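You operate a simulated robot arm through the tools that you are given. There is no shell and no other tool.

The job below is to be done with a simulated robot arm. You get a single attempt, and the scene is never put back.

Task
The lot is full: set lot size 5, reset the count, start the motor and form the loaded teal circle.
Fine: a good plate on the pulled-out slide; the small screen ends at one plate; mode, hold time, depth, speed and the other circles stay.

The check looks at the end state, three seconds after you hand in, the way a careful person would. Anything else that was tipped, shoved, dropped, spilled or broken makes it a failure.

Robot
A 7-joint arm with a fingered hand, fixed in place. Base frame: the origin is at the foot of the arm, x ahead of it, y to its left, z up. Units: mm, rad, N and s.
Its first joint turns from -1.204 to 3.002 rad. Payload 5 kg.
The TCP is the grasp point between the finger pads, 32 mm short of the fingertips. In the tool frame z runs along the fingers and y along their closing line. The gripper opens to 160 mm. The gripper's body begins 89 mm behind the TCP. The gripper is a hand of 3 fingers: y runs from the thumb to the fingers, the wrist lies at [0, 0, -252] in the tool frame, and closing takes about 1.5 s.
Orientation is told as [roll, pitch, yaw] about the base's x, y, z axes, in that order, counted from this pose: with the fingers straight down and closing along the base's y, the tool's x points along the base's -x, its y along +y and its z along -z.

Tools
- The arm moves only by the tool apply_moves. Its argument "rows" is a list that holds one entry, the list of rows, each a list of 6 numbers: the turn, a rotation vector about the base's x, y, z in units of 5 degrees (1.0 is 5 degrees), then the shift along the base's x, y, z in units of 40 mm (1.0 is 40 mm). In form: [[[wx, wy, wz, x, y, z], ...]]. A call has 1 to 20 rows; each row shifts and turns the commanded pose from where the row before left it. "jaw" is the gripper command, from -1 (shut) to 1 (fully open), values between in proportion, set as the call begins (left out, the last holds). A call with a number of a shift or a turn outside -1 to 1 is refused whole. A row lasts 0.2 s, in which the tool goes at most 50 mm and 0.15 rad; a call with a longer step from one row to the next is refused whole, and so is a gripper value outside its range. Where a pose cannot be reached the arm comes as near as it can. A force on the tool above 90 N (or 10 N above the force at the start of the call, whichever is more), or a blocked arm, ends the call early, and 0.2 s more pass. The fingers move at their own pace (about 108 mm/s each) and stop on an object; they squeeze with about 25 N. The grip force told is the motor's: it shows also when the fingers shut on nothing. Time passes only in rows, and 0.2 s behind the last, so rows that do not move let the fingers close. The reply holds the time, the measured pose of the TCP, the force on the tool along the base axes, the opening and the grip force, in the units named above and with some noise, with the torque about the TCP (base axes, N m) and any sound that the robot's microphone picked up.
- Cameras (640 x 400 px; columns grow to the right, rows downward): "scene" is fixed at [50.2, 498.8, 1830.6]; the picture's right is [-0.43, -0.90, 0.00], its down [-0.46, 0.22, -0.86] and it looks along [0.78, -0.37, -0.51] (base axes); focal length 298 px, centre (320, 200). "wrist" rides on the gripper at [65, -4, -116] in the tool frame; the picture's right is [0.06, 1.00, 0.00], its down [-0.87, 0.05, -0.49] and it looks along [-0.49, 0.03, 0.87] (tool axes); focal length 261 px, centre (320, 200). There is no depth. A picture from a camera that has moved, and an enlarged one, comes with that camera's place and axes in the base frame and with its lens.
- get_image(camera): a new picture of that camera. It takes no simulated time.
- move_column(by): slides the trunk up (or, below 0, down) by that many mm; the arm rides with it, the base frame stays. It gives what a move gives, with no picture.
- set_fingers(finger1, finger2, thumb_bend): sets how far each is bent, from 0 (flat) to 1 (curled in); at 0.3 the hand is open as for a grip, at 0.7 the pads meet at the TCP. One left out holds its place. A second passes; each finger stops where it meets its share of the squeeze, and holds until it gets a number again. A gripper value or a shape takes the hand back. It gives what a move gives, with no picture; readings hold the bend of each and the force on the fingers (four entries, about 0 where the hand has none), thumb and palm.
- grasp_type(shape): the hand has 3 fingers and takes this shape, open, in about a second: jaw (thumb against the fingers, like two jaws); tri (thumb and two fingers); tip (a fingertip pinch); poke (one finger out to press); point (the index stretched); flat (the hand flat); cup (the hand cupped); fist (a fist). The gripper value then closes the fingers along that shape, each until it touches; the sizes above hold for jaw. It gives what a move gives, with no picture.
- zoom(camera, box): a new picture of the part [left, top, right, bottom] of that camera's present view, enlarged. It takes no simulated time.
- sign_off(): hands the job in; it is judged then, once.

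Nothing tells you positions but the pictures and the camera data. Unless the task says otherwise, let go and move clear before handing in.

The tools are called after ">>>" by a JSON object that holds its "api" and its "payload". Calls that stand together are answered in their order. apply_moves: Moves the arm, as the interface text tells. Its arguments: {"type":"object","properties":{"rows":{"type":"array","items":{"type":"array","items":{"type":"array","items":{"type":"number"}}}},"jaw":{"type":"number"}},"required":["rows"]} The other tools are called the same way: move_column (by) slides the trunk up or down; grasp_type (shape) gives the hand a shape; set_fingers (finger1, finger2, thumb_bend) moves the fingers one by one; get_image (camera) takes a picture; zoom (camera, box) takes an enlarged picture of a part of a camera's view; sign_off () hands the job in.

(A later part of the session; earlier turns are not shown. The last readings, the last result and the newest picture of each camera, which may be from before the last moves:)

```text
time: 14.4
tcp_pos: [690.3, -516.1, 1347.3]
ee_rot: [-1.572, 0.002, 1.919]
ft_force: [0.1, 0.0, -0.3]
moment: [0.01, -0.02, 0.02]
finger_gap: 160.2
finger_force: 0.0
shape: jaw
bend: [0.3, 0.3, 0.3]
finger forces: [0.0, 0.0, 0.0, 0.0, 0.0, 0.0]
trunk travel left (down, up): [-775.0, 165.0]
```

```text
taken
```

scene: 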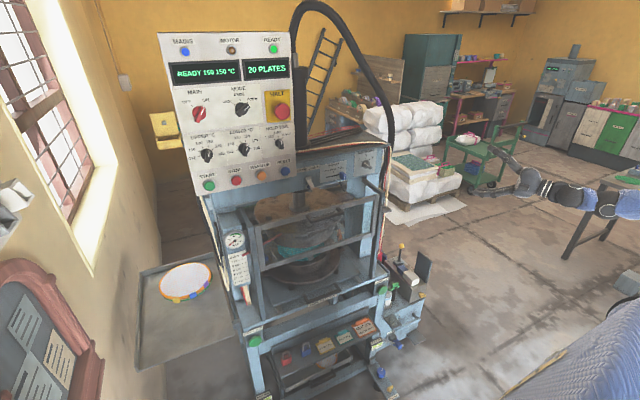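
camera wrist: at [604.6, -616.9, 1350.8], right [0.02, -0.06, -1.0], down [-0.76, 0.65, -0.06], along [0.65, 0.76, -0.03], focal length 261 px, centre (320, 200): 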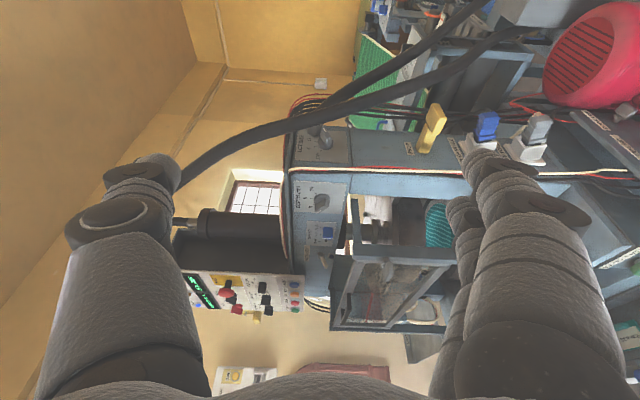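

>>> {"api": "zoom", "payload": {"camera": "wrist", "box": [270, 90, 370, 250]}}

>>> {"api": "zoom", "payload": {"camera": "wrist", "box": [290, 100, 390, 160]}}

>>> {"api": "zoom", "payload": {"camera": "wrist", "box": [380, 0, 640, 180]}}

>>> {"api": "zoom", "payload": {"camera": "wrist", "box": [320, 170, 480, 350]}}

```text
2.50 times, centred on (320, 170) of wrist
camera zoom: at [604.6, -616.9, 1350.8], right [0.02, -0.06, -1.0], down [-0.76, 0.65, -0.06], along [0.65, 0.76, -0.03], focal length 652 px, centre (320, 275)
```

zoom: 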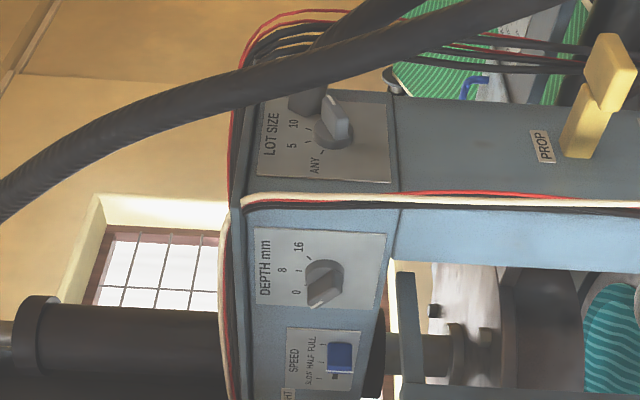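

```text
6.40 times, centred on (340, 130) of wrist
camera zoom: at [604.6, -616.9, 1350.8], right [0.02, -0.06, -1.0], down [-0.76, 0.65, -0.06], along [0.65, 0.76, -0.03], focal length 1668 px, centre (192, 648)
```

zoom: 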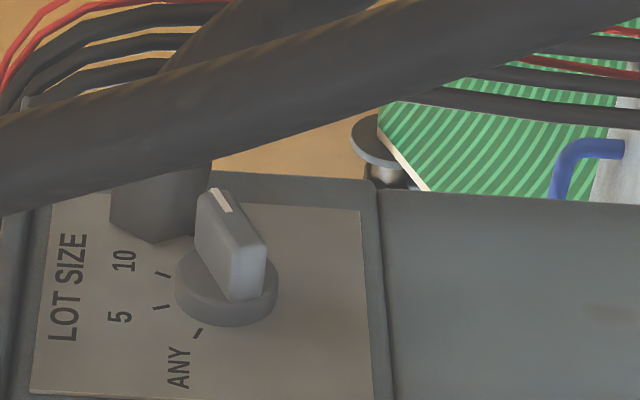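

```text
2.22 times, centred on (510, 90) of wrist
camera zoom: at [604.6, -616.9, 1350.8], right [0.02, -0.06, -1.0], down [-0.76, 0.65, -0.06], along [0.65, 0.76, -0.03], focal length 579 px, centre (-102, 444)
```

zoom: 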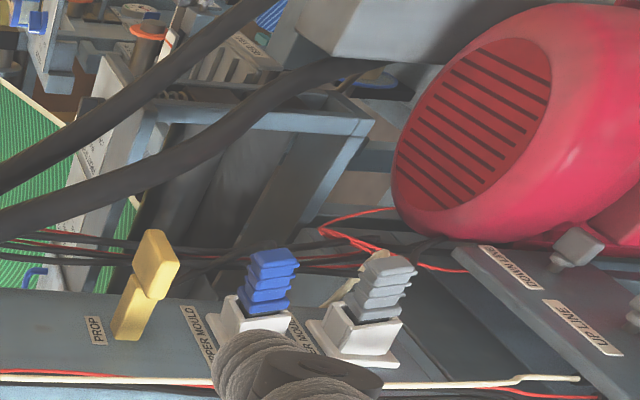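

```text
2.22 times, centred on (400, 260) of wrist
camera zoom: at [604.6, -616.9, 1350.8], right [0.02, -0.06, -1.0], down [-0.76, 0.65, -0.06], along [0.65, 0.76, -0.03], focal length 579 px, centre (142, 67)
```

zoom: 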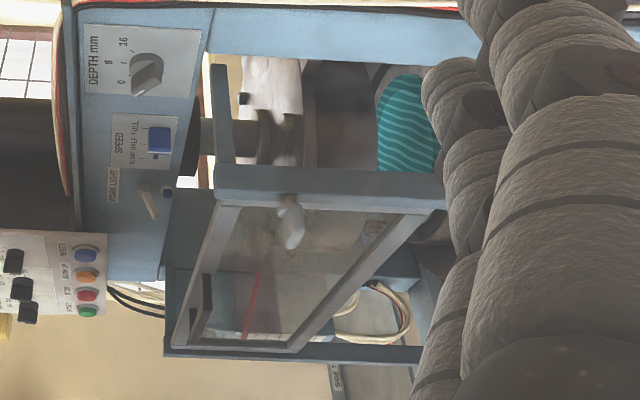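

The dial points at the 20 side, with 5 two stops counter-clockwise, and it sits at about (1083, -250, 1325). I'll form the poke shape and see where that finger lies, then move closer to refine the dial's position.

>>> {"api": "grasp_type", "payload": {"shape": "poke"}}

>>> {"api": "apply_moves", "payload": {"rows": [[[0, 0, 0, 1, 0.3, 0], [0, 0, 0, 1, 0.3, 0], [0, 0, 0, 1, 0.3, 0], [0, 0, 0, 1, 0.3, 0]]]}}

>>> {"api": "get_image", "payload": {"camera": "wrist"}}

>>> {"api": "get_image", "payload": {"camera": "scene"}}

```text
time: 15.3
tcp_pos: [690.8, -515.8, 1347.2]
ee_rot: [-1.571, -0.001, 1.92]
ft_force: [0.4, 0.2, 0.3]
moment: [0.0, 0.02, 0.0]
finger_gap: 0.0
finger_force: 0.1
shape: poke
bend: [1.0, 1.0, 0.46]
finger forces: [0.2, 0.1, 0.0, 0.1, 0.1, 0.0]
trunk travel left (down, up): [-775.0, 165.0]
```

```text
time: 16.3
tcp_pos: [851.4, -471.3, 1343.3]
ee_rot: [-1.569, -0.001, 1.918]
ft_force: [0.0, -0.9, 0.0]
moment: [-0.01, 0.0, 0.03]
finger_gap: 0.0
finger_force: 0.1
shape: poke
bend: [1.0, 1.0, 0.46]
finger forces: [0.0, 0.1, 0.2, 0.0, 0.0, 0.0]
trunk travel left (down, up): [-775.0, 165.0]
```

```text
taken
camera wrist: at [765.3, -570.8, 1348.2], right [0.02, -0.06, -1.0], down [-0.76, 0.65, -0.05], along [0.65, 0.76, -0.03], focal length 261 px, centre (320, 200)
```

wrist: 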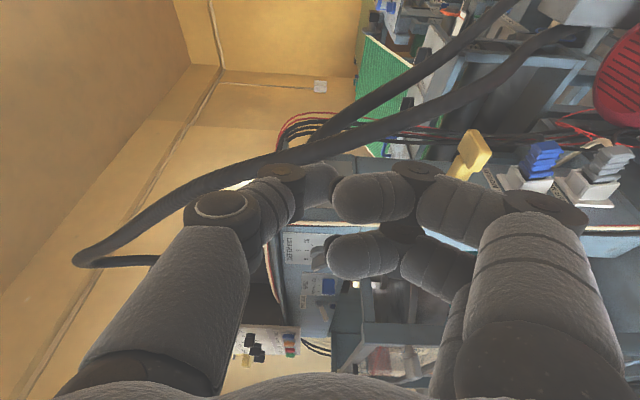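

```text
taken
```

scene: 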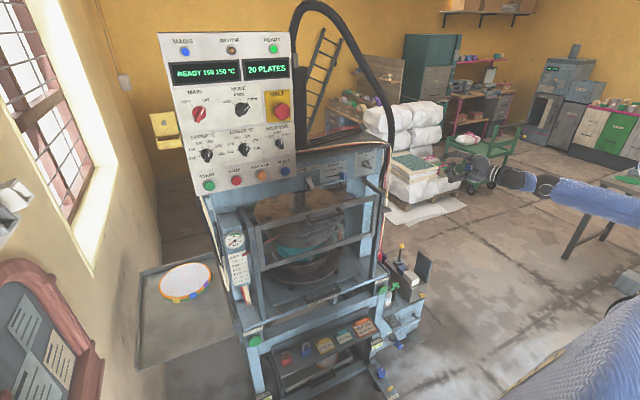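

>>> {"api": "grasp_type", "payload": {"shape": "point"}}

>>> {"api": "get_image", "payload": {"camera": "wrist"}}

>>> {"api": "zoom", "payload": {"camera": "scene", "box": [420, 130, 580, 230]}}

```text
time: 17.2
tcp_pos: [850.3, -469.0, 1345.1]
ee_rot: [-1.57, 0.0, 1.919]
ft_force: [-0.1, -0.1, 0.3]
moment: [-0.02, 0.01, 0.0]
finger_gap: 0.0
finger_force: 0.0
shape: point
bend: [0.38, 1.0, 0.42]
finger forces: [0.1, 0.1, 0.0, 0.0, 0.0, 0.0]
trunk travel left (down, up): [-775.0, 165.0]
```

```text
taken
camera wrist: at [763.7, -569.5, 1349.2], right [0.02, -0.06, -1.0], down [-0.76, 0.65, -0.05], along [0.65, 0.76, -0.03], focal length 261 px, centre (320, 200)
```

wrist: 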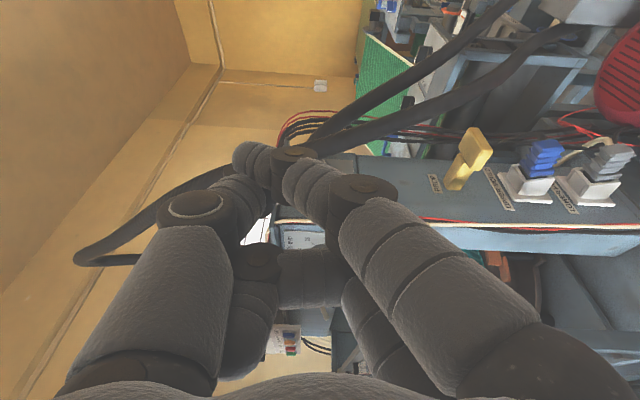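

```text
4.00 times, centred on (500, 180) of scene
camera zoom: at [50.2, 498.8, 1830.6], right [-0.43, -0.9, 0.0], down [-0.46, 0.22, -0.86], along [0.78, -0.37, -0.51], focal length 1191 px, centre (-400, 280)
```

zoom: 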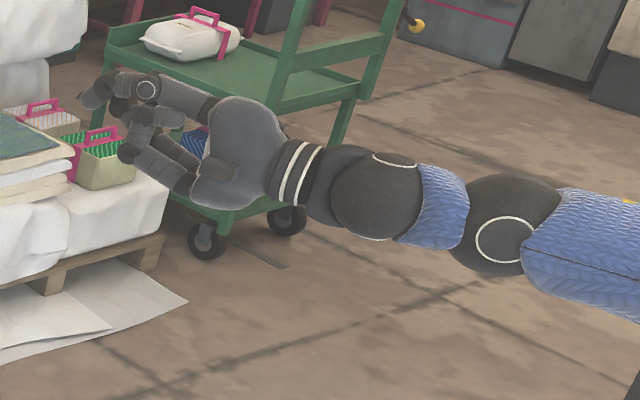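

The poke shape puts the thumb forward with the fingers curled. I'll open the thumb to 0.3 so that only it enters the gap beside the hose, and then look at the dial again.

>>> {"api": "set_fingers", "payload": {"finger1": 1.0, "finger2": 1.0, "thumb_bend": 0.3}}

>>> {"api": "apply_moves", "payload": {"rows": [[[0, 0, 0, 0.5, 0, -0.7], [0, 0, 0, 0.5, 0, -0.7], [0, 0, 0, 0.5, 0, -0.7], [0, 0, 0, 0, 0, 0]]]}}

>>> {"api": "get_image", "payload": {"camera": "wrist"}}

>>> {"api": "zoom", "payload": {"camera": "wrist", "box": [200, 100, 360, 200]}}

```text
time: 18.2
tcp_pos: [849.6, -467.4, 1345.4]
ee_rot: [-1.572, -0.001, 1.919]
ft_force: [0.0, 0.6, -0.8]
moment: [-0.01, -0.01, -0.02]
finger_gap: 74.3
finger_force: 0.0
shape: fingers
bend: [1.0, 1.0, 0.3]
finger forces: [0.0, 0.0, 0.0, 0.0, 0.0, 0.0]
trunk travel left (down, up): [-775.0, 165.0]
```

```text
time: 19.2
tcp_pos: [909.8, -469.3, 1262.0]
ee_rot: [-1.57, 0.0, 1.92]
ft_force: [0.0, -0.4, -0.3]
moment: [-0.01, 0.02, -0.01]
finger_gap: 74.3
finger_force: 0.0
shape: fingers
bend: [1.0, 1.0, 0.3]
finger forces: [0.1, 0.0, 0.1, 0.0, 0.0, 0.0]
trunk travel left (down, up): [-775.0, 165.0]
```

```text
taken
camera wrist: at [823.7, -569.7, 1264.6], right [0.02, -0.06, -1.0], down [-0.76, 0.65, -0.06], along [0.65, 0.76, -0.03], focal length 261 px, centre (320, 200)
```

wrist: 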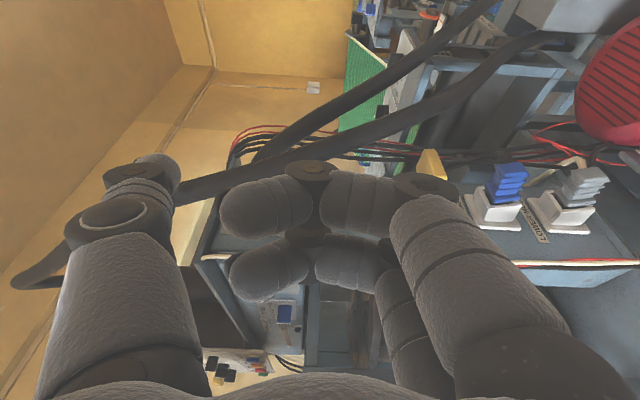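

```text
4.00 times, centred on (280, 150) of wrist
camera zoom: at [823.7, -569.7, 1264.6], right [0.02, -0.06, -1.0], down [-0.76, 0.65, -0.06], along [0.65, 0.76, -0.03], focal length 1043 px, centre (480, 400)
```

zoom: 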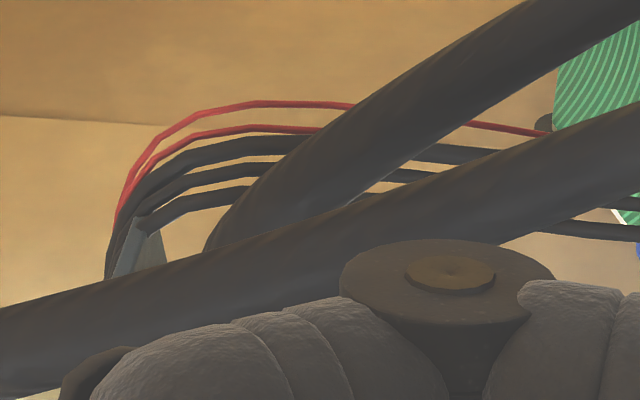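

>>> {"api": "apply_moves", "payload": {"rows": [[[0, 0, 0, 0, 0.5, 0.6], [0, 0, 0, 0, 0.5, 0.6], [0, 0, 0, 0, 0.5, 0.6], [0, 0, 0, 0, 0, 0], [0, 0, 0, 0, 0, 0], [0, 0, 0, 0, 0, 0]]]}}

>>> {"api": "grasp_type", "payload": {"shape": "jaw"}}

>>> {"api": "get_image", "payload": {"camera": "wrist"}}

>>> {"api": "zoom", "payload": {"camera": "wrist", "box": [210, 90, 370, 230]}}

```text
time: 20.6
tcp_pos: [909.7, -408.0, 1333.2]
ee_rot: [-1.572, 0.001, 1.919]
ft_force: [0.0, -0.6, -0.1]
moment: [-0.01, -0.01, 0.01]
finger_gap: 74.2
finger_force: 0.1
shape: fingers
bend: [1.0, 1.0, 0.3]
finger forces: [0.0, 0.0, 0.1, 0.0, 0.0, 0.0]
trunk travel left (down, up): [-775.0, 165.0]
```

```text
time: 21.5
tcp_pos: [910.6, -408.0, 1336.0]
ee_rot: [-1.572, -0.001, 1.92]
ft_force: [0.2, -0.5, -0.2]
moment: [0.01, -0.01, 0.0]
finger_gap: 160.0
finger_force: 0.1
shape: jaw
bend: [0.3, 0.3, 0.3]
finger forces: [0.1, 0.0, 0.1, 0.1, 0.1, 0.0]
trunk travel left (down, up): [-775.0, 165.0]
```

```text
taken
camera wrist: at [823.7, -508.7, 1338.4], right [0.02, -0.06, -1.0], down [-0.76, 0.65, -0.05], along [0.65, 0.76, -0.03], focal length 261 px, centre (320, 200)
```

wrist: 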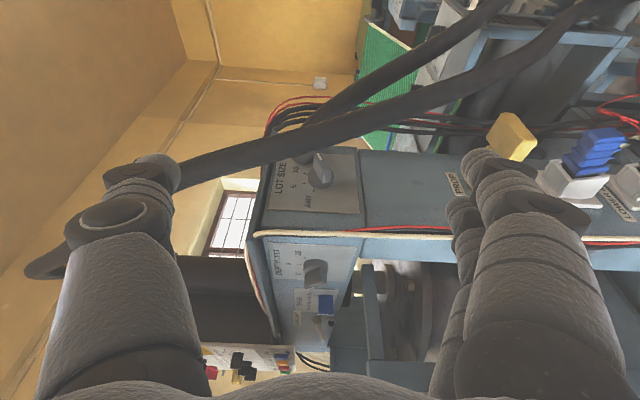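

```text
2.86 times, centred on (290, 160) of wrist
camera zoom: at [823.7, -508.7, 1338.4], right [0.02, -0.06, -1.0], down [-0.76, 0.65, -0.05], along [0.65, 0.76, -0.03], focal length 745 px, centre (406, 314)
```

zoom: 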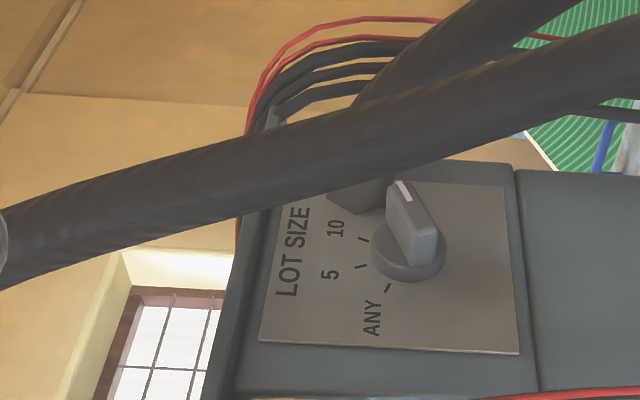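

I place the dial at (1078, -255, 1328), with its bar standing about 31 mm out. Next I'll curl the fingers, turn to a 30 degree heading and bring the thumb to a spot above and left of the bar's tail.

>>> {"api": "set_fingers", "payload": {"finger1": 1.0, "finger2": 1.0, "thumb_bend": 0.3}}

>>> {"api": "apply_moves", "payload": {"rows": [[[0, 0, 1, 0, 0, -0.65], [0, 0, 1, 0, 0, -0.65], [0, 0, 0, 0, 0, -0.65], [0, 0, 0, 0.5, 0.85, 0], [0, 0, 0, 0.5, 0.85, 0], [0, 0, 0, 0, 0, 0]]]}}

>>> {"api": "get_image", "payload": {"camera": "wrist"}}

>>> {"api": "zoom", "payload": {"camera": "scene", "box": [360, 110, 520, 230]}}

```text
time: 22.5
tcp_pos: [909.3, -408.3, 1334.7]
ee_rot: [-1.569, 0.001, 1.92]
ft_force: [0.1, 0.3, 0.4]
moment: [-0.03, -0.01, 0.03]
finger_gap: 74.1
finger_force: 0.0
shape: fingers
bend: [1.0, 1.0, 0.3]
finger forces: [0.0, 0.0, 0.0, 0.1, 0.0, 0.0]
trunk travel left (down, up): [-775.0, 165.0]
```

```text
time: 23.9
tcp_pos: [949.3, -340.4, 1259.2]
ee_rot: [-1.569, -0.001, 2.093]
ft_force: [0.3, -0.2, -0.2]
moment: [-0.01, -0.02, 0.03]
finger_gap: 74.5
finger_force: 0.0
shape: fingers
bend: [1.0, 1.0, 0.3]
finger forces: [0.0, 0.0, 0.0, 0.1, 0.1, 0.0]
trunk travel left (down, up): [-775.0, 165.0]
```

```text
taken
camera wrist: at [880.9, -453.5, 1261.3], right [0.03, -0.05, -1.0], down [-0.86, 0.51, -0.05], along [0.51, 0.86, -0.03], focal length 261 px, centre (320, 200)
```

wrist: 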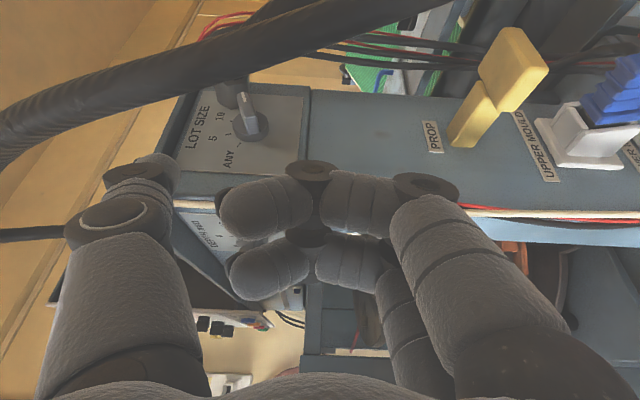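

```text
3.33 times, centred on (440, 170) of scene
camera zoom: at [50.2, 498.8, 1830.6], right [-0.43, -0.9, 0.0], down [-0.46, 0.22, -0.86], along [0.78, -0.37, -0.51], focal length 993 px, centre (-80, 300)
```

zoom: 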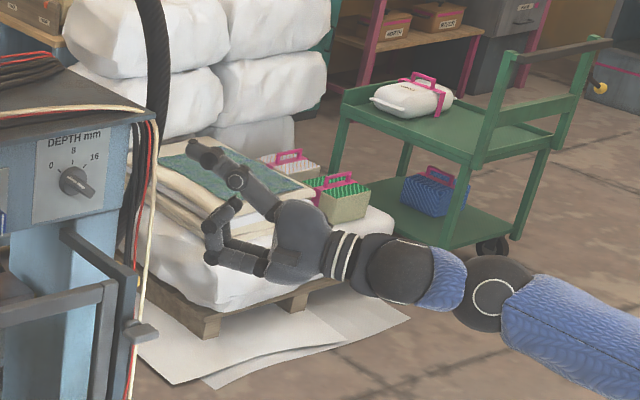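

>>> {"api": "zoom", "payload": {"camera": "wrist", "box": [170, 60, 330, 180]}}

```text
3.33 times, centred on (250, 120) of wrist
camera zoom: at [880.9, -453.5, 1261.3], right [0.03, -0.05, -1.0], down [-0.86, 0.51, -0.05], along [0.51, 0.86, -0.03], focal length 869 px, centre (553, 467)
```

zoom: 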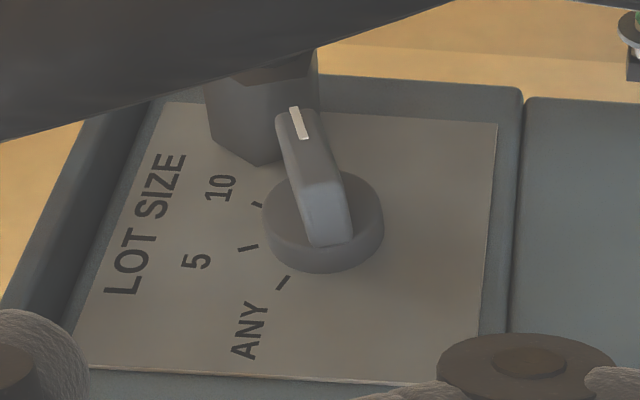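

The view is clear. I'll bring the thumb tip to the upper-left of the knob.

>>> {"api": "apply_moves", "payload": {"rows": [[[0, 0, 0, 0.6, 0.36, 0], [0, 0, 0, 0.6, 0.37, 0], [0, 0, 0, 0.55, 0.37, 0], [0, 0, 0, 0, 0, 0]]]}}

>>> {"api": "get_image", "payload": {"camera": "wrist"}}

>>> {"api": "zoom", "payload": {"camera": "wrist", "box": [90, 50, 330, 230]}}

```text
time: 24.9
tcp_pos: [1021.5, -295.8, 1257.3]
ee_rot: [-1.57, 0.0, 2.093]
ft_force: [-0.7, 0.4, 1.1]
moment: [0.0, 0.01, -0.01]
finger_gap: 74.5
finger_force: 0.0
shape: fingers
bend: [1.0, 1.0, 0.3]
finger forces: [0.1, 0.1, 0.1, 0.0, 0.0, 0.0]
trunk travel left (down, up): [-775.0, 165.0]
```

```text
taken
camera wrist: at [952.5, -410.4, 1260.1], right [0.03, -0.05, -1.0], down [-0.86, 0.51, -0.05], along [0.51, 0.86, -0.03], focal length 261 px, centre (320, 200)
```

wrist: 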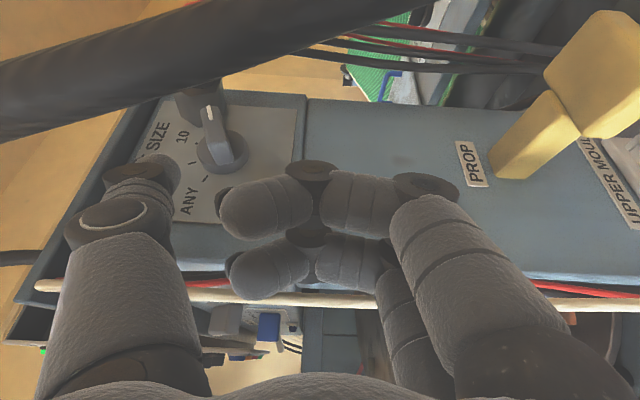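

```text
2.22 times, centred on (210, 140) of wrist
camera zoom: at [952.5, -410.4, 1260.1], right [0.03, -0.05, -1.0], down [-0.86, 0.51, -0.05], along [0.51, 0.86, -0.03], focal length 579 px, centre (564, 333)
```

zoom: 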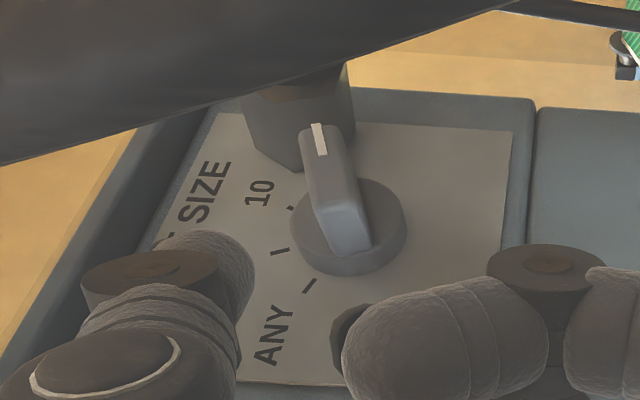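

>>> {"api": "apply_moves", "payload": {"rows": [[[0, 0, 0, 0.5, 0, 0], [0, 0, 0, 0, 0, -0.25], [0, 0, 0, 0, 0, -0.2], [0, 0, 0, 0, 0, 0]]]}}

>>> {"api": "zoom", "payload": {"camera": "wrist", "box": [90, 80, 330, 230]}}

```text
time: 25.9
tcp_pos: [1040.9, -295.4, 1238.0]
ee_rot: [-1.571, 0.0, 2.095]
ft_force: [0.1, -0.1, -0.2]
moment: [-0.01, -0.01, -0.02]
finger_gap: 74.4
finger_force: 0.1
shape: fingers
bend: [1.0, 1.0, 0.3]
finger forces: [0.1, 0.0, 0.0, 0.0, 0.0, 0.0]
trunk travel left (down, up): [-775.0, 165.0]
```

```text
2.67 times, centred on (210, 155) of wrist
camera zoom: at [972.7, -408.9, 1241.8], right [0.03, -0.05, -1.0], down [-0.86, 0.51, -0.05], along [0.51, 0.86, -0.03], focal length 695 px, centre (613, 320)
```

zoom: 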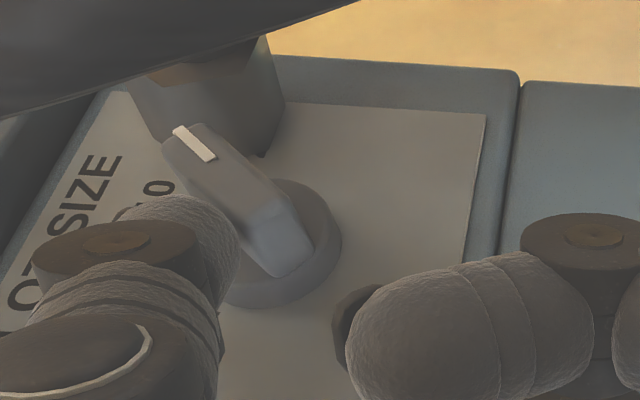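

The knob is already turning counter-clockwise. I'll continue along the arc in small steps.

>>> {"api": "apply_moves", "payload": {"rows": [[[0, 0, 0, -0.05, 0, -0.15], [0, 0, 0, 0.0, 0, -0.15], [0, 0, 0, 0, 0, 0]]]}}

>>> {"api": "zoom", "payload": {"camera": "wrist", "box": [90, 80, 330, 230]}}

```text
time: 26.7
tcp_pos: [1039.9, -295.5, 1227.0]
ee_rot: [-1.571, 0.0, 2.094]
ft_force: [0.3, 0.8, 0.4]
moment: [-0.01, 0.01, 0.01]
finger_gap: 74.3
finger_force: 0.0
shape: fingers
bend: [1.0, 1.0, 0.3]
finger forces: [0.0, 0.0, 0.0, 0.0, 0.0, 0.0]
trunk travel left (down, up): [-775.0, 165.0]
```

```text
2.67 times, centred on (210, 155) of wrist
camera zoom: at [971.6, -409.3, 1230.5], right [0.03, -0.05, -1.0], down [-0.86, 0.51, -0.05], along [0.51, 0.86, -0.03], focal length 695 px, centre (613, 320)
```

zoom: 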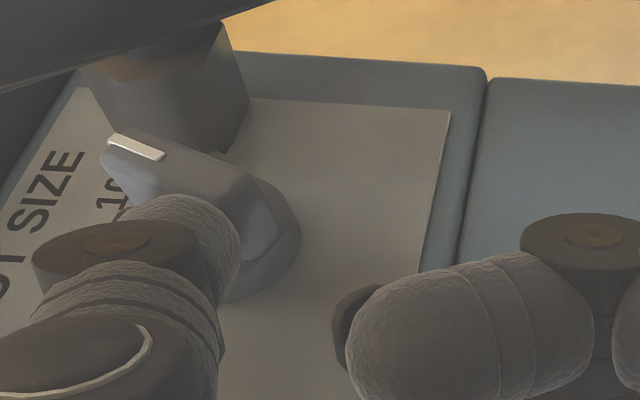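

>>> {"api": "apply_moves", "payload": {"rows": [[[0, 0, 0, 0.05, 0, -0.12], [0, 0, 0, 0.08, 0, -0.1], [0, 0, 0, 0, 0, 0]]]}}

>>> {"api": "zoom", "payload": {"camera": "wrist", "box": [90, 80, 330, 230]}}

```text
time: 27.5
tcp_pos: [1043.2, -295.7, 1216.9]
ee_rot: [-1.57, -0.001, 2.093]
ft_force: [0.1, -0.9, 0.7]
moment: [0.0, -0.05, -0.01]
finger_gap: 74.6
finger_force: 0.7
shape: fingers
bend: [1.0, 1.0, 0.3]
finger forces: [0.0, 0.1, 0.1, 0.1, 0.2, 0.0]
trunk travel left (down, up): [-775.0, 165.0]
```

```text
2.67 times, centred on (210, 155) of wrist
camera zoom: at [975.8, -409.9, 1221.5], right [0.03, -0.05, -1.0], down [-0.86, 0.51, -0.05], along [0.51, 0.86, -0.03], focal length 695 px, centre (613, 320)
```

zoom: 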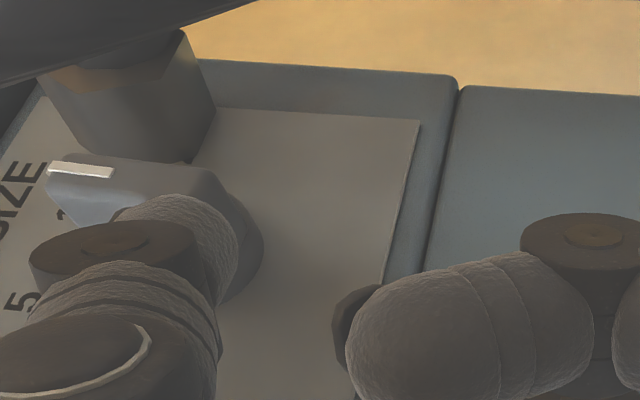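

>>> {"api": "apply_moves", "payload": {"rows": [[[0, 0, 0, 0.1, 0, -0.09], [0, 0, 0, 0.07, 0, -0.05], [0, 0, 0, 0, 0, 0]]]}}

>>> {"api": "zoom", "payload": {"camera": "wrist", "box": [90, 80, 330, 230]}}

```text
time: 28.3
tcp_pos: [1050.5, -296.3, 1210.4]
ee_rot: [-1.57, 0.0, 2.095]
ft_force: [-0.3, -0.8, -0.2]
moment: [-0.05, -0.03, -0.02]
finger_gap: 74.6
finger_force: 0.1
shape: fingers
bend: [1.0, 1.0, 0.3]
finger forces: [0.0, 0.1, 0.0, 0.0, 0.0, 0.0]
trunk travel left (down, up): [-775.0, 165.0]
```

```text
2.67 times, centred on (210, 155) of wrist
camera zoom: at [982.7, -410.8, 1215.2], right [0.03, -0.05, -1.0], down [-0.86, 0.51, -0.05], along [0.51, 0.86, -0.03], focal length 695 px, centre (613, 320)
```

zoom: 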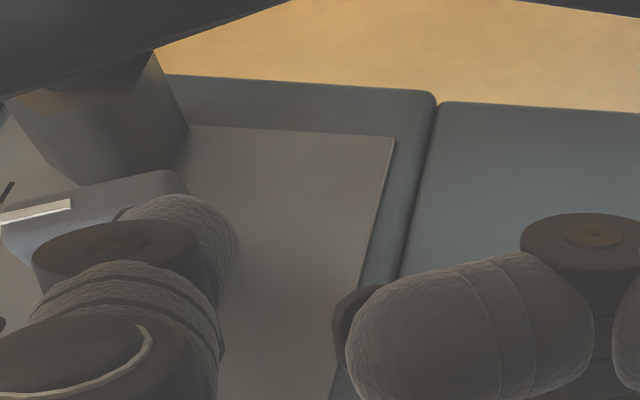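

It looks close to 5 now. I'll back off to view the result.

>>> {"api": "apply_moves", "payload": {"rows": [[[0, 0, 0, -0.6, -0.2, -0.2], [0, 0, 0, -1, -0.4, 0], [0, 0, 0, 0, 0, 0]]]}}

>>> {"api": "get_image", "payload": {"camera": "wrist"}}

>>> {"api": "zoom", "payload": {"camera": "wrist", "box": [110, 50, 330, 190]}}

>>> {"api": "zoom", "payload": {"camera": "scene", "box": [150, 25, 310, 125]}}

```text
time: 29.1
tcp_pos: [987.9, -321.2, 1202.6]
ee_rot: [-1.568, 0.0, 2.094]
ft_force: [-0.2, 0.2, 0.5]
moment: [-0.01, 0.02, -0.01]
finger_gap: 74.3
finger_force: 0.1
shape: fingers
bend: [1.0, 1.0, 0.3]
finger forces: [0.1, 0.0, 0.0, 0.0, 0.1, 0.1]
trunk travel left (down, up): [-775.0, 165.0]
```

```text
taken
camera wrist: at [919.2, -434.4, 1207.2], right [0.03, -0.05, -1.0], down [-0.86, 0.51, -0.05], along [0.51, 0.86, -0.03], focal length 261 px, centre (320, 200)
```

wrist: 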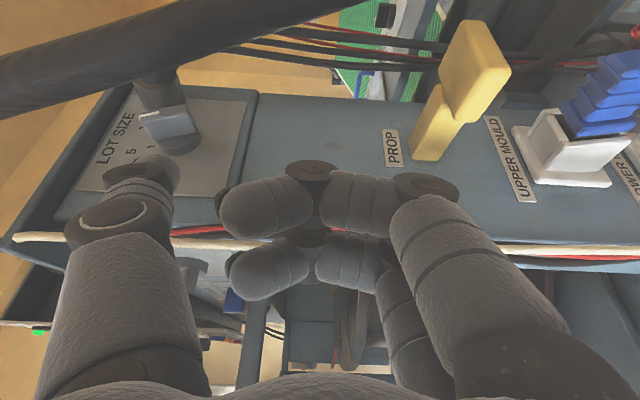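

```text
2.86 times, centred on (220, 120) of wrist
camera zoom: at [919.2, -434.4, 1207.2], right [0.03, -0.05, -1.0], down [-0.86, 0.51, -0.05], along [0.51, 0.86, -0.03], focal length 745 px, centre (606, 429)
```

zoom: 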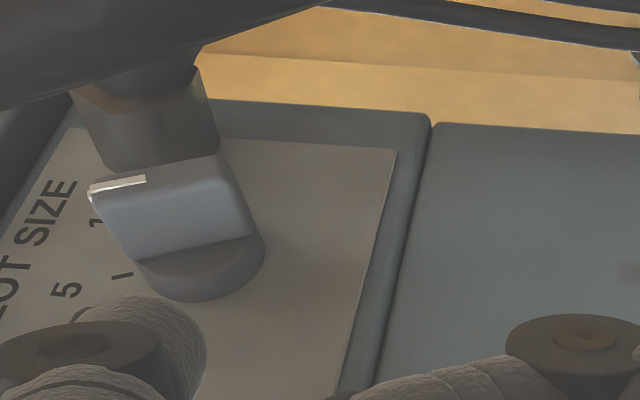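

```text
4.00 times, centred on (230, 75) of scene
camera zoom: at [50.2, 498.8, 1830.6], right [-0.43, -0.9, 0.0], down [-0.46, 0.22, -0.86], along [0.78, -0.37, -0.51], focal length 1191 px, centre (680, 700)
```

zoom: 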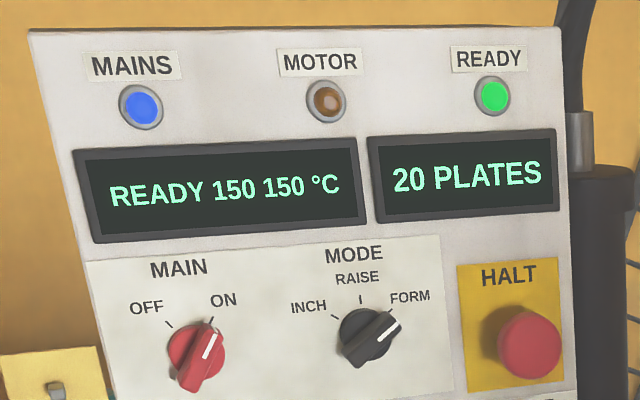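

>>> {"api": "apply_moves", "payload": {"rows": [[[0, 0, 0, -0.5, -0.25, 0.5], [0, 0, 0, -0.5, -0.25, 0.9], [0, 0, 0, 0, 0, 0]]]}}

>>> {"api": "zoom", "payload": {"camera": "wrist", "box": [170, 60, 330, 180]}}

```text
time: 29.9
tcp_pos: [947.8, -342.0, 1260.0]
ee_rot: [-1.571, 0.0, 2.094]
ft_force: [1.1, 0.9, 0.8]
moment: [0.01, -0.01, 0.03]
finger_gap: 74.8
finger_force: 0.1
shape: fingers
bend: [1.0, 1.0, 0.3]
finger forces: [0.1, 0.0, 0.0, 0.0, 0.1, 0.0]
trunk travel left (down, up): [-775.0, 165.0]
```

```text
3.33 times, centred on (250, 120) of wrist
camera zoom: at [879.9, -456.1, 1264.3], right [0.03, -0.05, -1.0], down [-0.86, 0.51, -0.05], along [0.51, 0.86, -0.03], focal length 869 px, centre (553, 467)
```

zoom: 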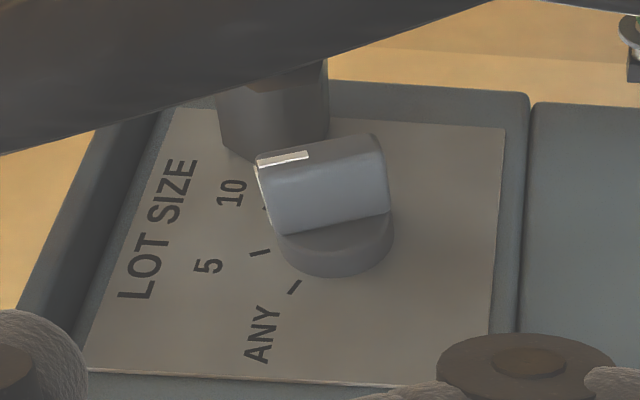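

The dial now sits at 5. Next come RESET and START, so I'll retreat and rise, turn to face +x, and form the poke shape in front of RESET.

>>> {"api": "apply_moves", "payload": {"rows": [[[0, 0, 0, -1, -0.3, 0], [0, 0, 0, -1, -0.3, 0], [0, 0, -1, -0.8, 0, 0.7], [0, 0, -1, -0.8, 0, 0.7], [0, 0, -1, -0.8, 0, 0.7], [0, 0, -1, -0.8, 0, 0.7], [0, 0, -1, 0, 0.8, 0.7], [0, 0, -1, 0, 0.8, 0], [0, 0, 0, 0, 1, 0], [0, 0, 0, 0, 1, 0], [0, 0, 0, 0, 1, 0], [0, 0, 0, 0, 1, 0], [0, 0, 0, 0, 1, 0], [0, 0, 0, 0, 1, 0], [0, 0, 0, 0, 1, 0], [0, 0, 0, 0, 1, 0], [0, 0, 0, 0, 1, 0], [0, 0, 0, 0, 1, 0], [0, 0, 0, 0, 1, 0]]]}}

>>> {"api": "grasp_type", "payload": {"shape": "poke"}}

>>> {"api": "apply_moves", "payload": {"rows": [[[0, 0, 0, 0, 1, 0], [0, 0, 0, 0, 0.4, 0], [0, 0, 0, 0, 0, 0]]]}}

>>> {"api": "get_image", "payload": {"camera": "wrist"}}

>>> {"api": "get_image", "payload": {"camera": "scene"}}

```text
time: 33.9
tcp_pos: [738.8, 140.0, 1405.8]
ee_rot: [-1.609, 0.01, 1.62]
ft_force: [0.0, 1.2, -0.8]
moment: [0.01, 0.01, -0.02]
finger_gap: 74.3
finger_force: 0.1
shape: fingers
bend: [1.0, 1.0, 0.3]
finger forces: [0.0, 0.0, 0.0, 0.1, 0.1, 0.0]
out of reach, approached as far as the arm can: row 11
trunk travel left (down, up): [-775.0, 165.0]
```

```text
time: 34.8
tcp_pos: [739.4, 139.5, 1405.7]
ee_rot: [-1.61, 0.007, 1.621]
ft_force: [0.1, -0.4, -0.7]
moment: [0.02, -0.04, -0.03]
finger_gap: 0.0
finger_force: 0.0
shape: poke
bend: [1.0, 1.0, 0.46]
finger forces: [0.0, 0.0, 0.0, 0.0, 0.0, 0.1]
trunk travel left (down, up): [-775.0, 165.0]
```

```text
time: 35.6
tcp_pos: [738.5, 196.4, 1406.0]
ee_rot: [-1.61, 0.009, 1.622]
ft_force: [0.0, 1.0, 1.0]
moment: [-0.01, -0.01, -0.02]
finger_gap: 0.0
finger_force: 0.1
shape: poke
bend: [1.0, 1.0, 0.46]
finger forces: [0.0, 0.1, 0.0, 0.0, 0.0, 0.1]
trunk travel left (down, up): [-775.0, 165.0]
```

```text
taken
camera wrist: at [626.1, 125.6, 1406.5], right [0.04, -0.07, -1.0], down [-0.53, 0.84, -0.08], along [0.85, 0.53, 0.0], focal length 261 px, centre (320, 200)
```

wrist: 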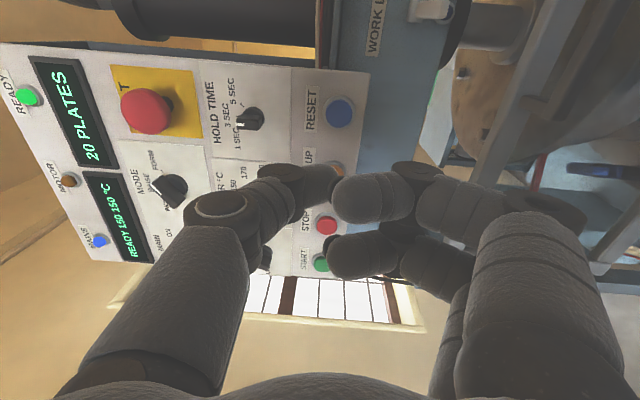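

```text
taken
```

scene: 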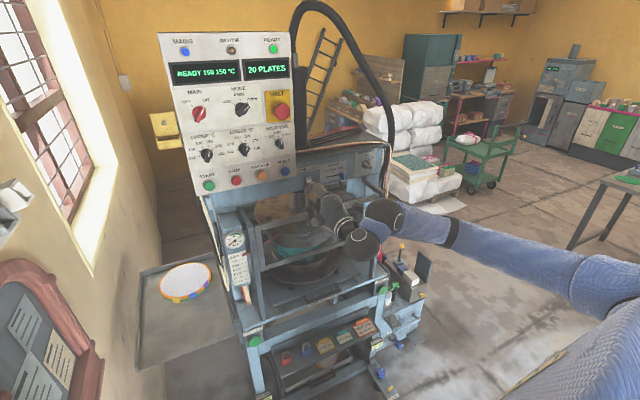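

RESET is confirmed at (947, 204, 1391) and START at (947, 452, 1394). I'll straighten the tool and move the thumb up to just before RESET.

>>> {"api": "apply_moves", "payload": {"rows": [[[0, 0.45, -0.58, 0, 0.19, -0.17], [0, 0, 0, 1, 0, 0], [0, 0, 0, 1, 0, 0], [0, 0, 0, 1, 0, 0], [0, 0, 0, 0.7, 0, 0], [0, 0, 0, 0, 0, 0]]]}}

>>> {"api": "get_image", "payload": {"camera": "wrist"}}

>>> {"api": "zoom", "payload": {"camera": "scene", "box": [200, 110, 380, 230]}}

```text
time: 37.0
tcp_pos: [886.3, 203.4, 1401.0]
ee_rot: [-1.569, 0.007, 1.571]
ft_force: [0.0, -0.3, -0.3]
moment: [0.03, -0.01, 0.04]
finger_gap: 0.0
finger_force: 0.1
shape: poke
bend: [1.0, 1.0, 0.46]
finger forces: [0.1, 0.0, 0.0, 0.0, 0.1, 0.0]
trunk travel left (down, up): [-775.0, 165.0]
```

```text
taken
camera wrist: at [770.5, 138.2, 1405.7], right [0.0, -0.07, -1.0], down [-0.49, 0.87, -0.06], along [0.87, 0.49, -0.04], focal length 261 px, centre (320, 200)
```

wrist: 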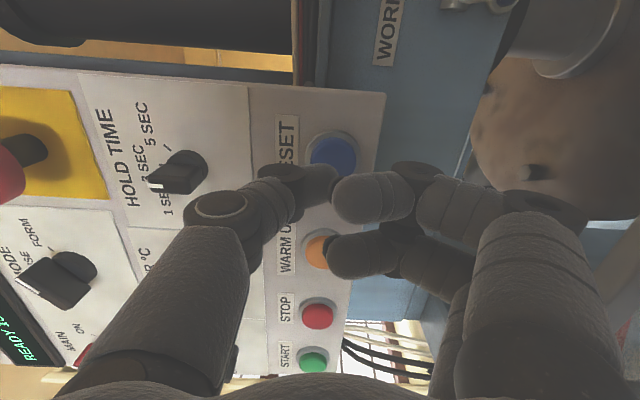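

```text
3.33 times, centred on (290, 170) of scene
camera zoom: at [50.2, 498.8, 1830.6], right [-0.43, -0.9, 0.0], down [-0.46, 0.22, -0.86], along [0.78, -0.37, -0.51], focal length 993 px, centre (420, 300)
```

zoom: 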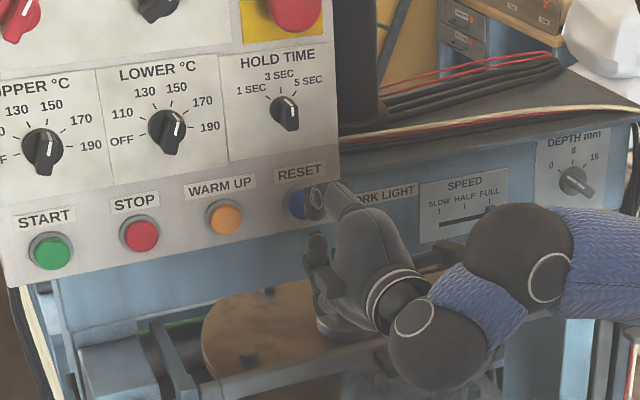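

>>> {"api": "apply_moves", "payload": {"rows": [[[0, 0, 0, 0.5, 0, 0], [0, 0, 0, 0.3, 0, 0], [0, 0, 0, 0.1, 0, 0], [0, 0, 0, 0, 0, 0]]]}}

>>> {"api": "zoom", "payload": {"camera": "scene", "box": [150, 25, 310, 125]}}

>>> {"api": "zoom", "payload": {"camera": "wrist", "box": [240, 80, 440, 220]}}

```text
time: 38.0
tcp_pos: [914.4, 205.0, 1406.1]
ee_rot: [-1.576, 0.007, 1.571]
ft_force: [-39.7, -1.8, 11.1]
moment: [-0.01, 0.13, -0.09]
finger_gap: 0.1
finger_force: 0.1
shape: poke
bend: [1.0, 1.0, 0.48]
finger forces: [0.0, 0.0, 0.0, 0.1, 40.0, 0.1]
trunk travel left (down, up): [-775.0, 165.0]
heard: click
```

```text
4.00 times, centred on (230, 75) of scene
camera zoom: at [50.2, 498.8, 1830.6], right [-0.43, -0.9, 0.0], down [-0.46, 0.22, -0.86], along [0.78, -0.37, -0.51], focal length 1191 px, centre (680, 700)
```

zoom: 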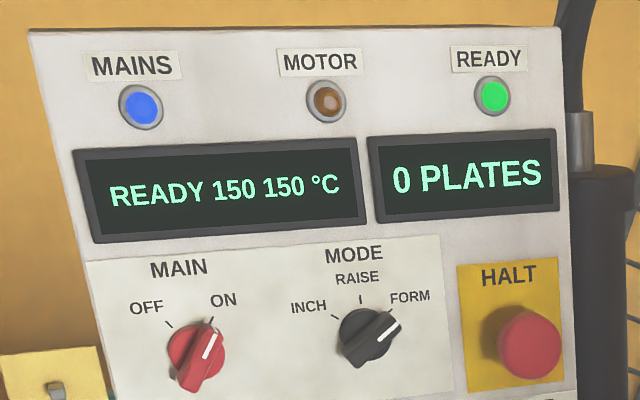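

```text
2.86 times, centred on (340, 150) of wrist
camera zoom: at [798.5, 138.8, 1410.2], right [0.0, -0.07, -1.0], down [-0.49, 0.87, -0.06], along [0.87, 0.49, -0.03], focal length 745 px, centre (263, 343)
```

zoom: 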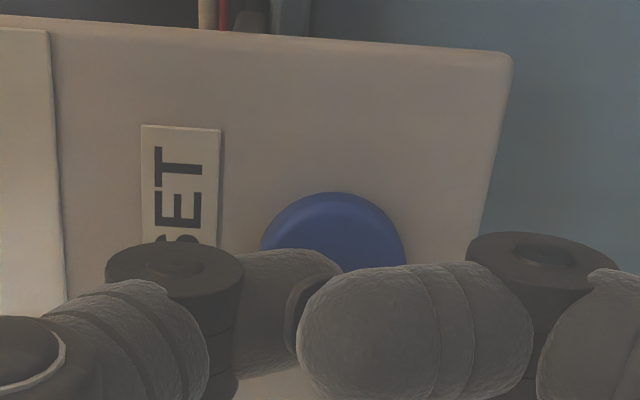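

The click reset the count to 0. Now I'll back off and move to START.

>>> {"api": "apply_moves", "payload": {"rows": [[[0, 0, 0, -1, 0, 0], [0, 0, 0, -0.3, 0.5, 0], [0, 0, 0, 0, 1, 0], [0, 0, 0, 0, 1, 0], [0, 0, 0, 0, 1, 0], [0, 0, 0, 0, 1, 0], [0, 0, 0, 0, 1, 0], [0, 0, 0, 0, 0.7, 0], [0, 0, 0, 0, 0, 0]]]}}

>>> {"api": "zoom", "payload": {"camera": "scene", "box": [150, 110, 330, 230]}}

>>> {"api": "get_image", "payload": {"camera": "wrist"}}

```text
time: 40.0
tcp_pos: [869.6, 448.9, 1400.8]
ee_rot: [-1.569, 0.008, 1.572]
ft_force: [1.5, -0.1, 0.2]
moment: [-0.03, -0.01, 0.0]
finger_gap: 0.0
finger_force: 0.0
shape: poke
bend: [1.0, 1.0, 0.46]
finger forces: [0.1, 0.0, 0.1, 0.0, 0.1, 0.0]
trunk travel left (down, up): [-775.0, 165.0]
```

```text
3.33 times, centred on (240, 170) of scene
camera zoom: at [50.2, 498.8, 1830.6], right [-0.43, -0.9, 0.0], down [-0.46, 0.22, -0.86], along [0.78, -0.37, -0.51], focal length 993 px, centre (587, 300)
```

zoom: 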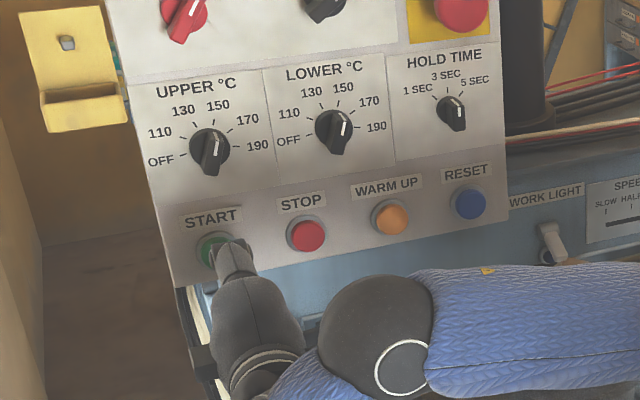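

```text
taken
camera wrist: at [754.3, 384.2, 1404.8], right [0.0, -0.07, -1.0], down [-0.49, 0.87, -0.06], along [0.87, 0.49, -0.04], focal length 261 px, centre (320, 200)
```

wrist: 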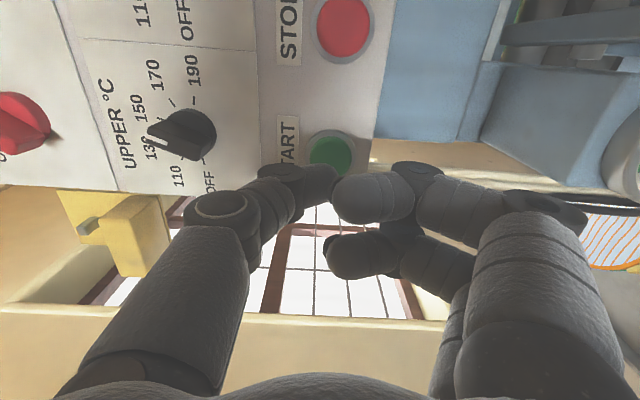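

>>> {"api": "apply_moves", "payload": {"rows": [[[0, 0, 0, 0.6, 0, 0], [0, 0, 0, 0.5, 0, 0], [0, 0, 0, 0.12, 0, 0], [0, 0, 0, 0.08, 0, 0], [0, 0, 0, 0, 0, 0]]]}}

>>> {"api": "zoom", "payload": {"camera": "scene", "box": [150, 25, 310, 125]}}

>>> {"api": "apply_moves", "payload": {"rows": [[[0, 0, 0, -0.8, 0, 0], [0, 0, 0, -0.9, 0, 0], [0, 0, 0, -0.9, 0, 0], [0, 0, 0, 0, 0, 0]]]}}

>>> {"api": "zoom", "payload": {"camera": "scene", "box": [150, 25, 310, 125]}}

```text
time: 41.2
tcp_pos: [914.0, 450.7, 1405.9]
ee_rot: [-1.574, 0.009, 1.575]
ft_force: [-38.1, -1.6, 8.5]
moment: [-0.05, 0.19, -0.15]
finger_gap: 0.2
finger_force: 0.1
shape: poke
bend: [1.0, 1.0, 0.48]
finger forces: [0.1, 0.0, 0.0, 0.0, 38.1, 0.0]
trunk travel left (down, up): [-775.0, 165.0]
heard: click
```

```text
4.00 times, centred on (230, 75) of scene
camera zoom: at [50.2, 498.8, 1830.6], right [-0.43, -0.9, 0.0], down [-0.46, 0.22, -0.86], along [0.78, -0.37, -0.51], focal length 1191 px, centre (680, 700)
```

zoom: 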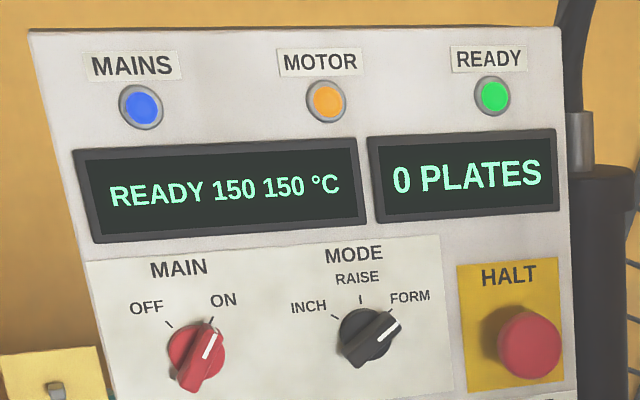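

```text
time: 42.2
tcp_pos: [816.2, 450.0, 1401.1]
ee_rot: [-1.57, 0.007, 1.571]
ft_force: [-0.6, -1.0, 0.0]
moment: [0.0, 0.03, -0.01]
finger_gap: 0.1
finger_force: 0.0
shape: poke
bend: [1.0, 1.0, 0.46]
finger forces: [0.1, 0.1, 0.1, 0.0, 0.0, 0.0]
trunk travel left (down, up): [-775.0, 165.0]
```

```text
4.00 times, centred on (230, 75) of scene
camera zoom: at [50.2, 498.8, 1830.6], right [-0.43, -0.9, 0.0], down [-0.46, 0.22, -0.86], along [0.78, -0.37, -0.51], focal length 1191 px, centre (680, 700)
```

zoom: 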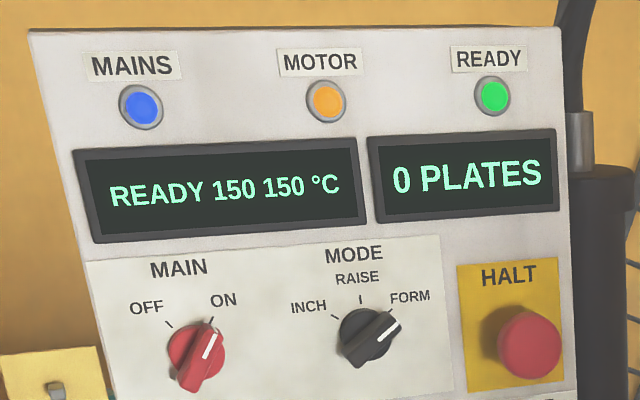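

The motor is running. Now I'll back away and study the guard, hand buttons and slide from the front.

>>> {"api": "apply_moves", "payload": {"rows": [[[0, 0, 0, -1, 0, 0], [0, 0, 0, -1, 0, 0], [0, 0, -1, -1, -0.5, 0], [0, 0, -1, -1, -0.5, 0], [0, 0, -1, -0.5, -0.8, -0.5], [0, 0, -1, 0, -0.8, -0.8], [0, 0, -1, 0, -0.8, -0.8], [0, 0, -1, 0, -0.8, -0.8], [0, 0, 0, 0, -0.8, -0.8], [0, 0, 0, 0, -0.8, -0.8], [0, 0, 0, 0, -0.8, -0.8], [0, 0, 0, 0, -0.8, -0.8], [0, 0, 0, 0, -0.8, -0.8], [0, 0, 0, 0, -0.8, -0.8], [0, 0, 0, 0, 0, 0]]]}}

>>> {"api": "get_image", "payload": {"camera": "wrist"}}

>>> {"api": "get_image", "payload": {"camera": "scene"}}

```text
time: 45.4
tcp_pos: [774.1, 151.6, 1182.9]
ee_rot: [-1.572, 0.007, 1.406]
ft_force: [-0.8, 0.3, 0.2]
moment: [-0.02, 0.01, 0.0]
finger_gap: 0.0
finger_force: 0.0
shape: poke
bend: [1.0, 1.0, 0.46]
finger forces: [0.0, 0.0, 0.1, 0.1, 0.0, 0.0]
out of reach, approached as far as the arm can: row 3, 4, 5, 6, 7, 8, 9, 10
trunk travel left (down, up): [-775.0, 165.0]
```

```text
taken
camera wrist: at [648.9, 106.3, 1187.3], right [-0.01, -0.07, -1.0], down [-0.34, 0.94, -0.06], along [0.94, 0.34, -0.03], focal length 261 px, centre (320, 200)
```

wrist: 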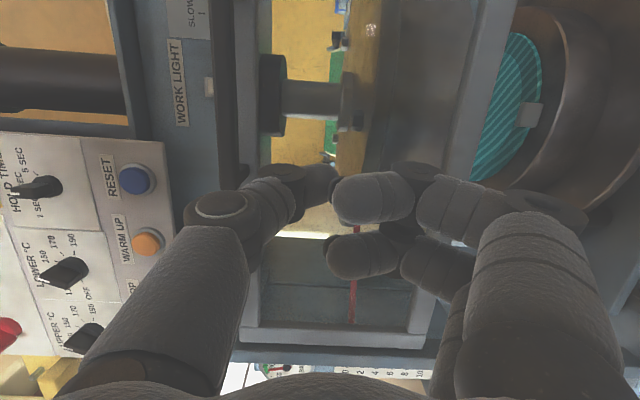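

```text
taken
```

scene: 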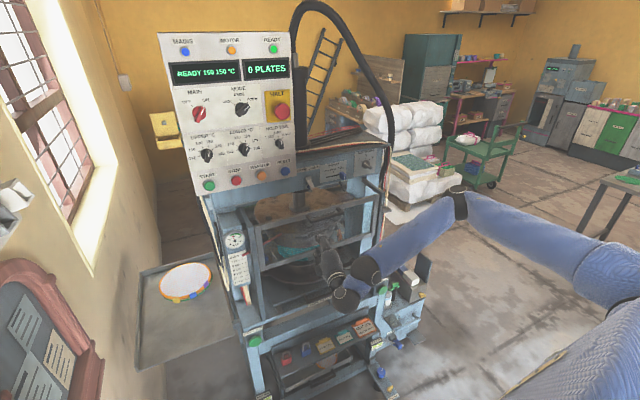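

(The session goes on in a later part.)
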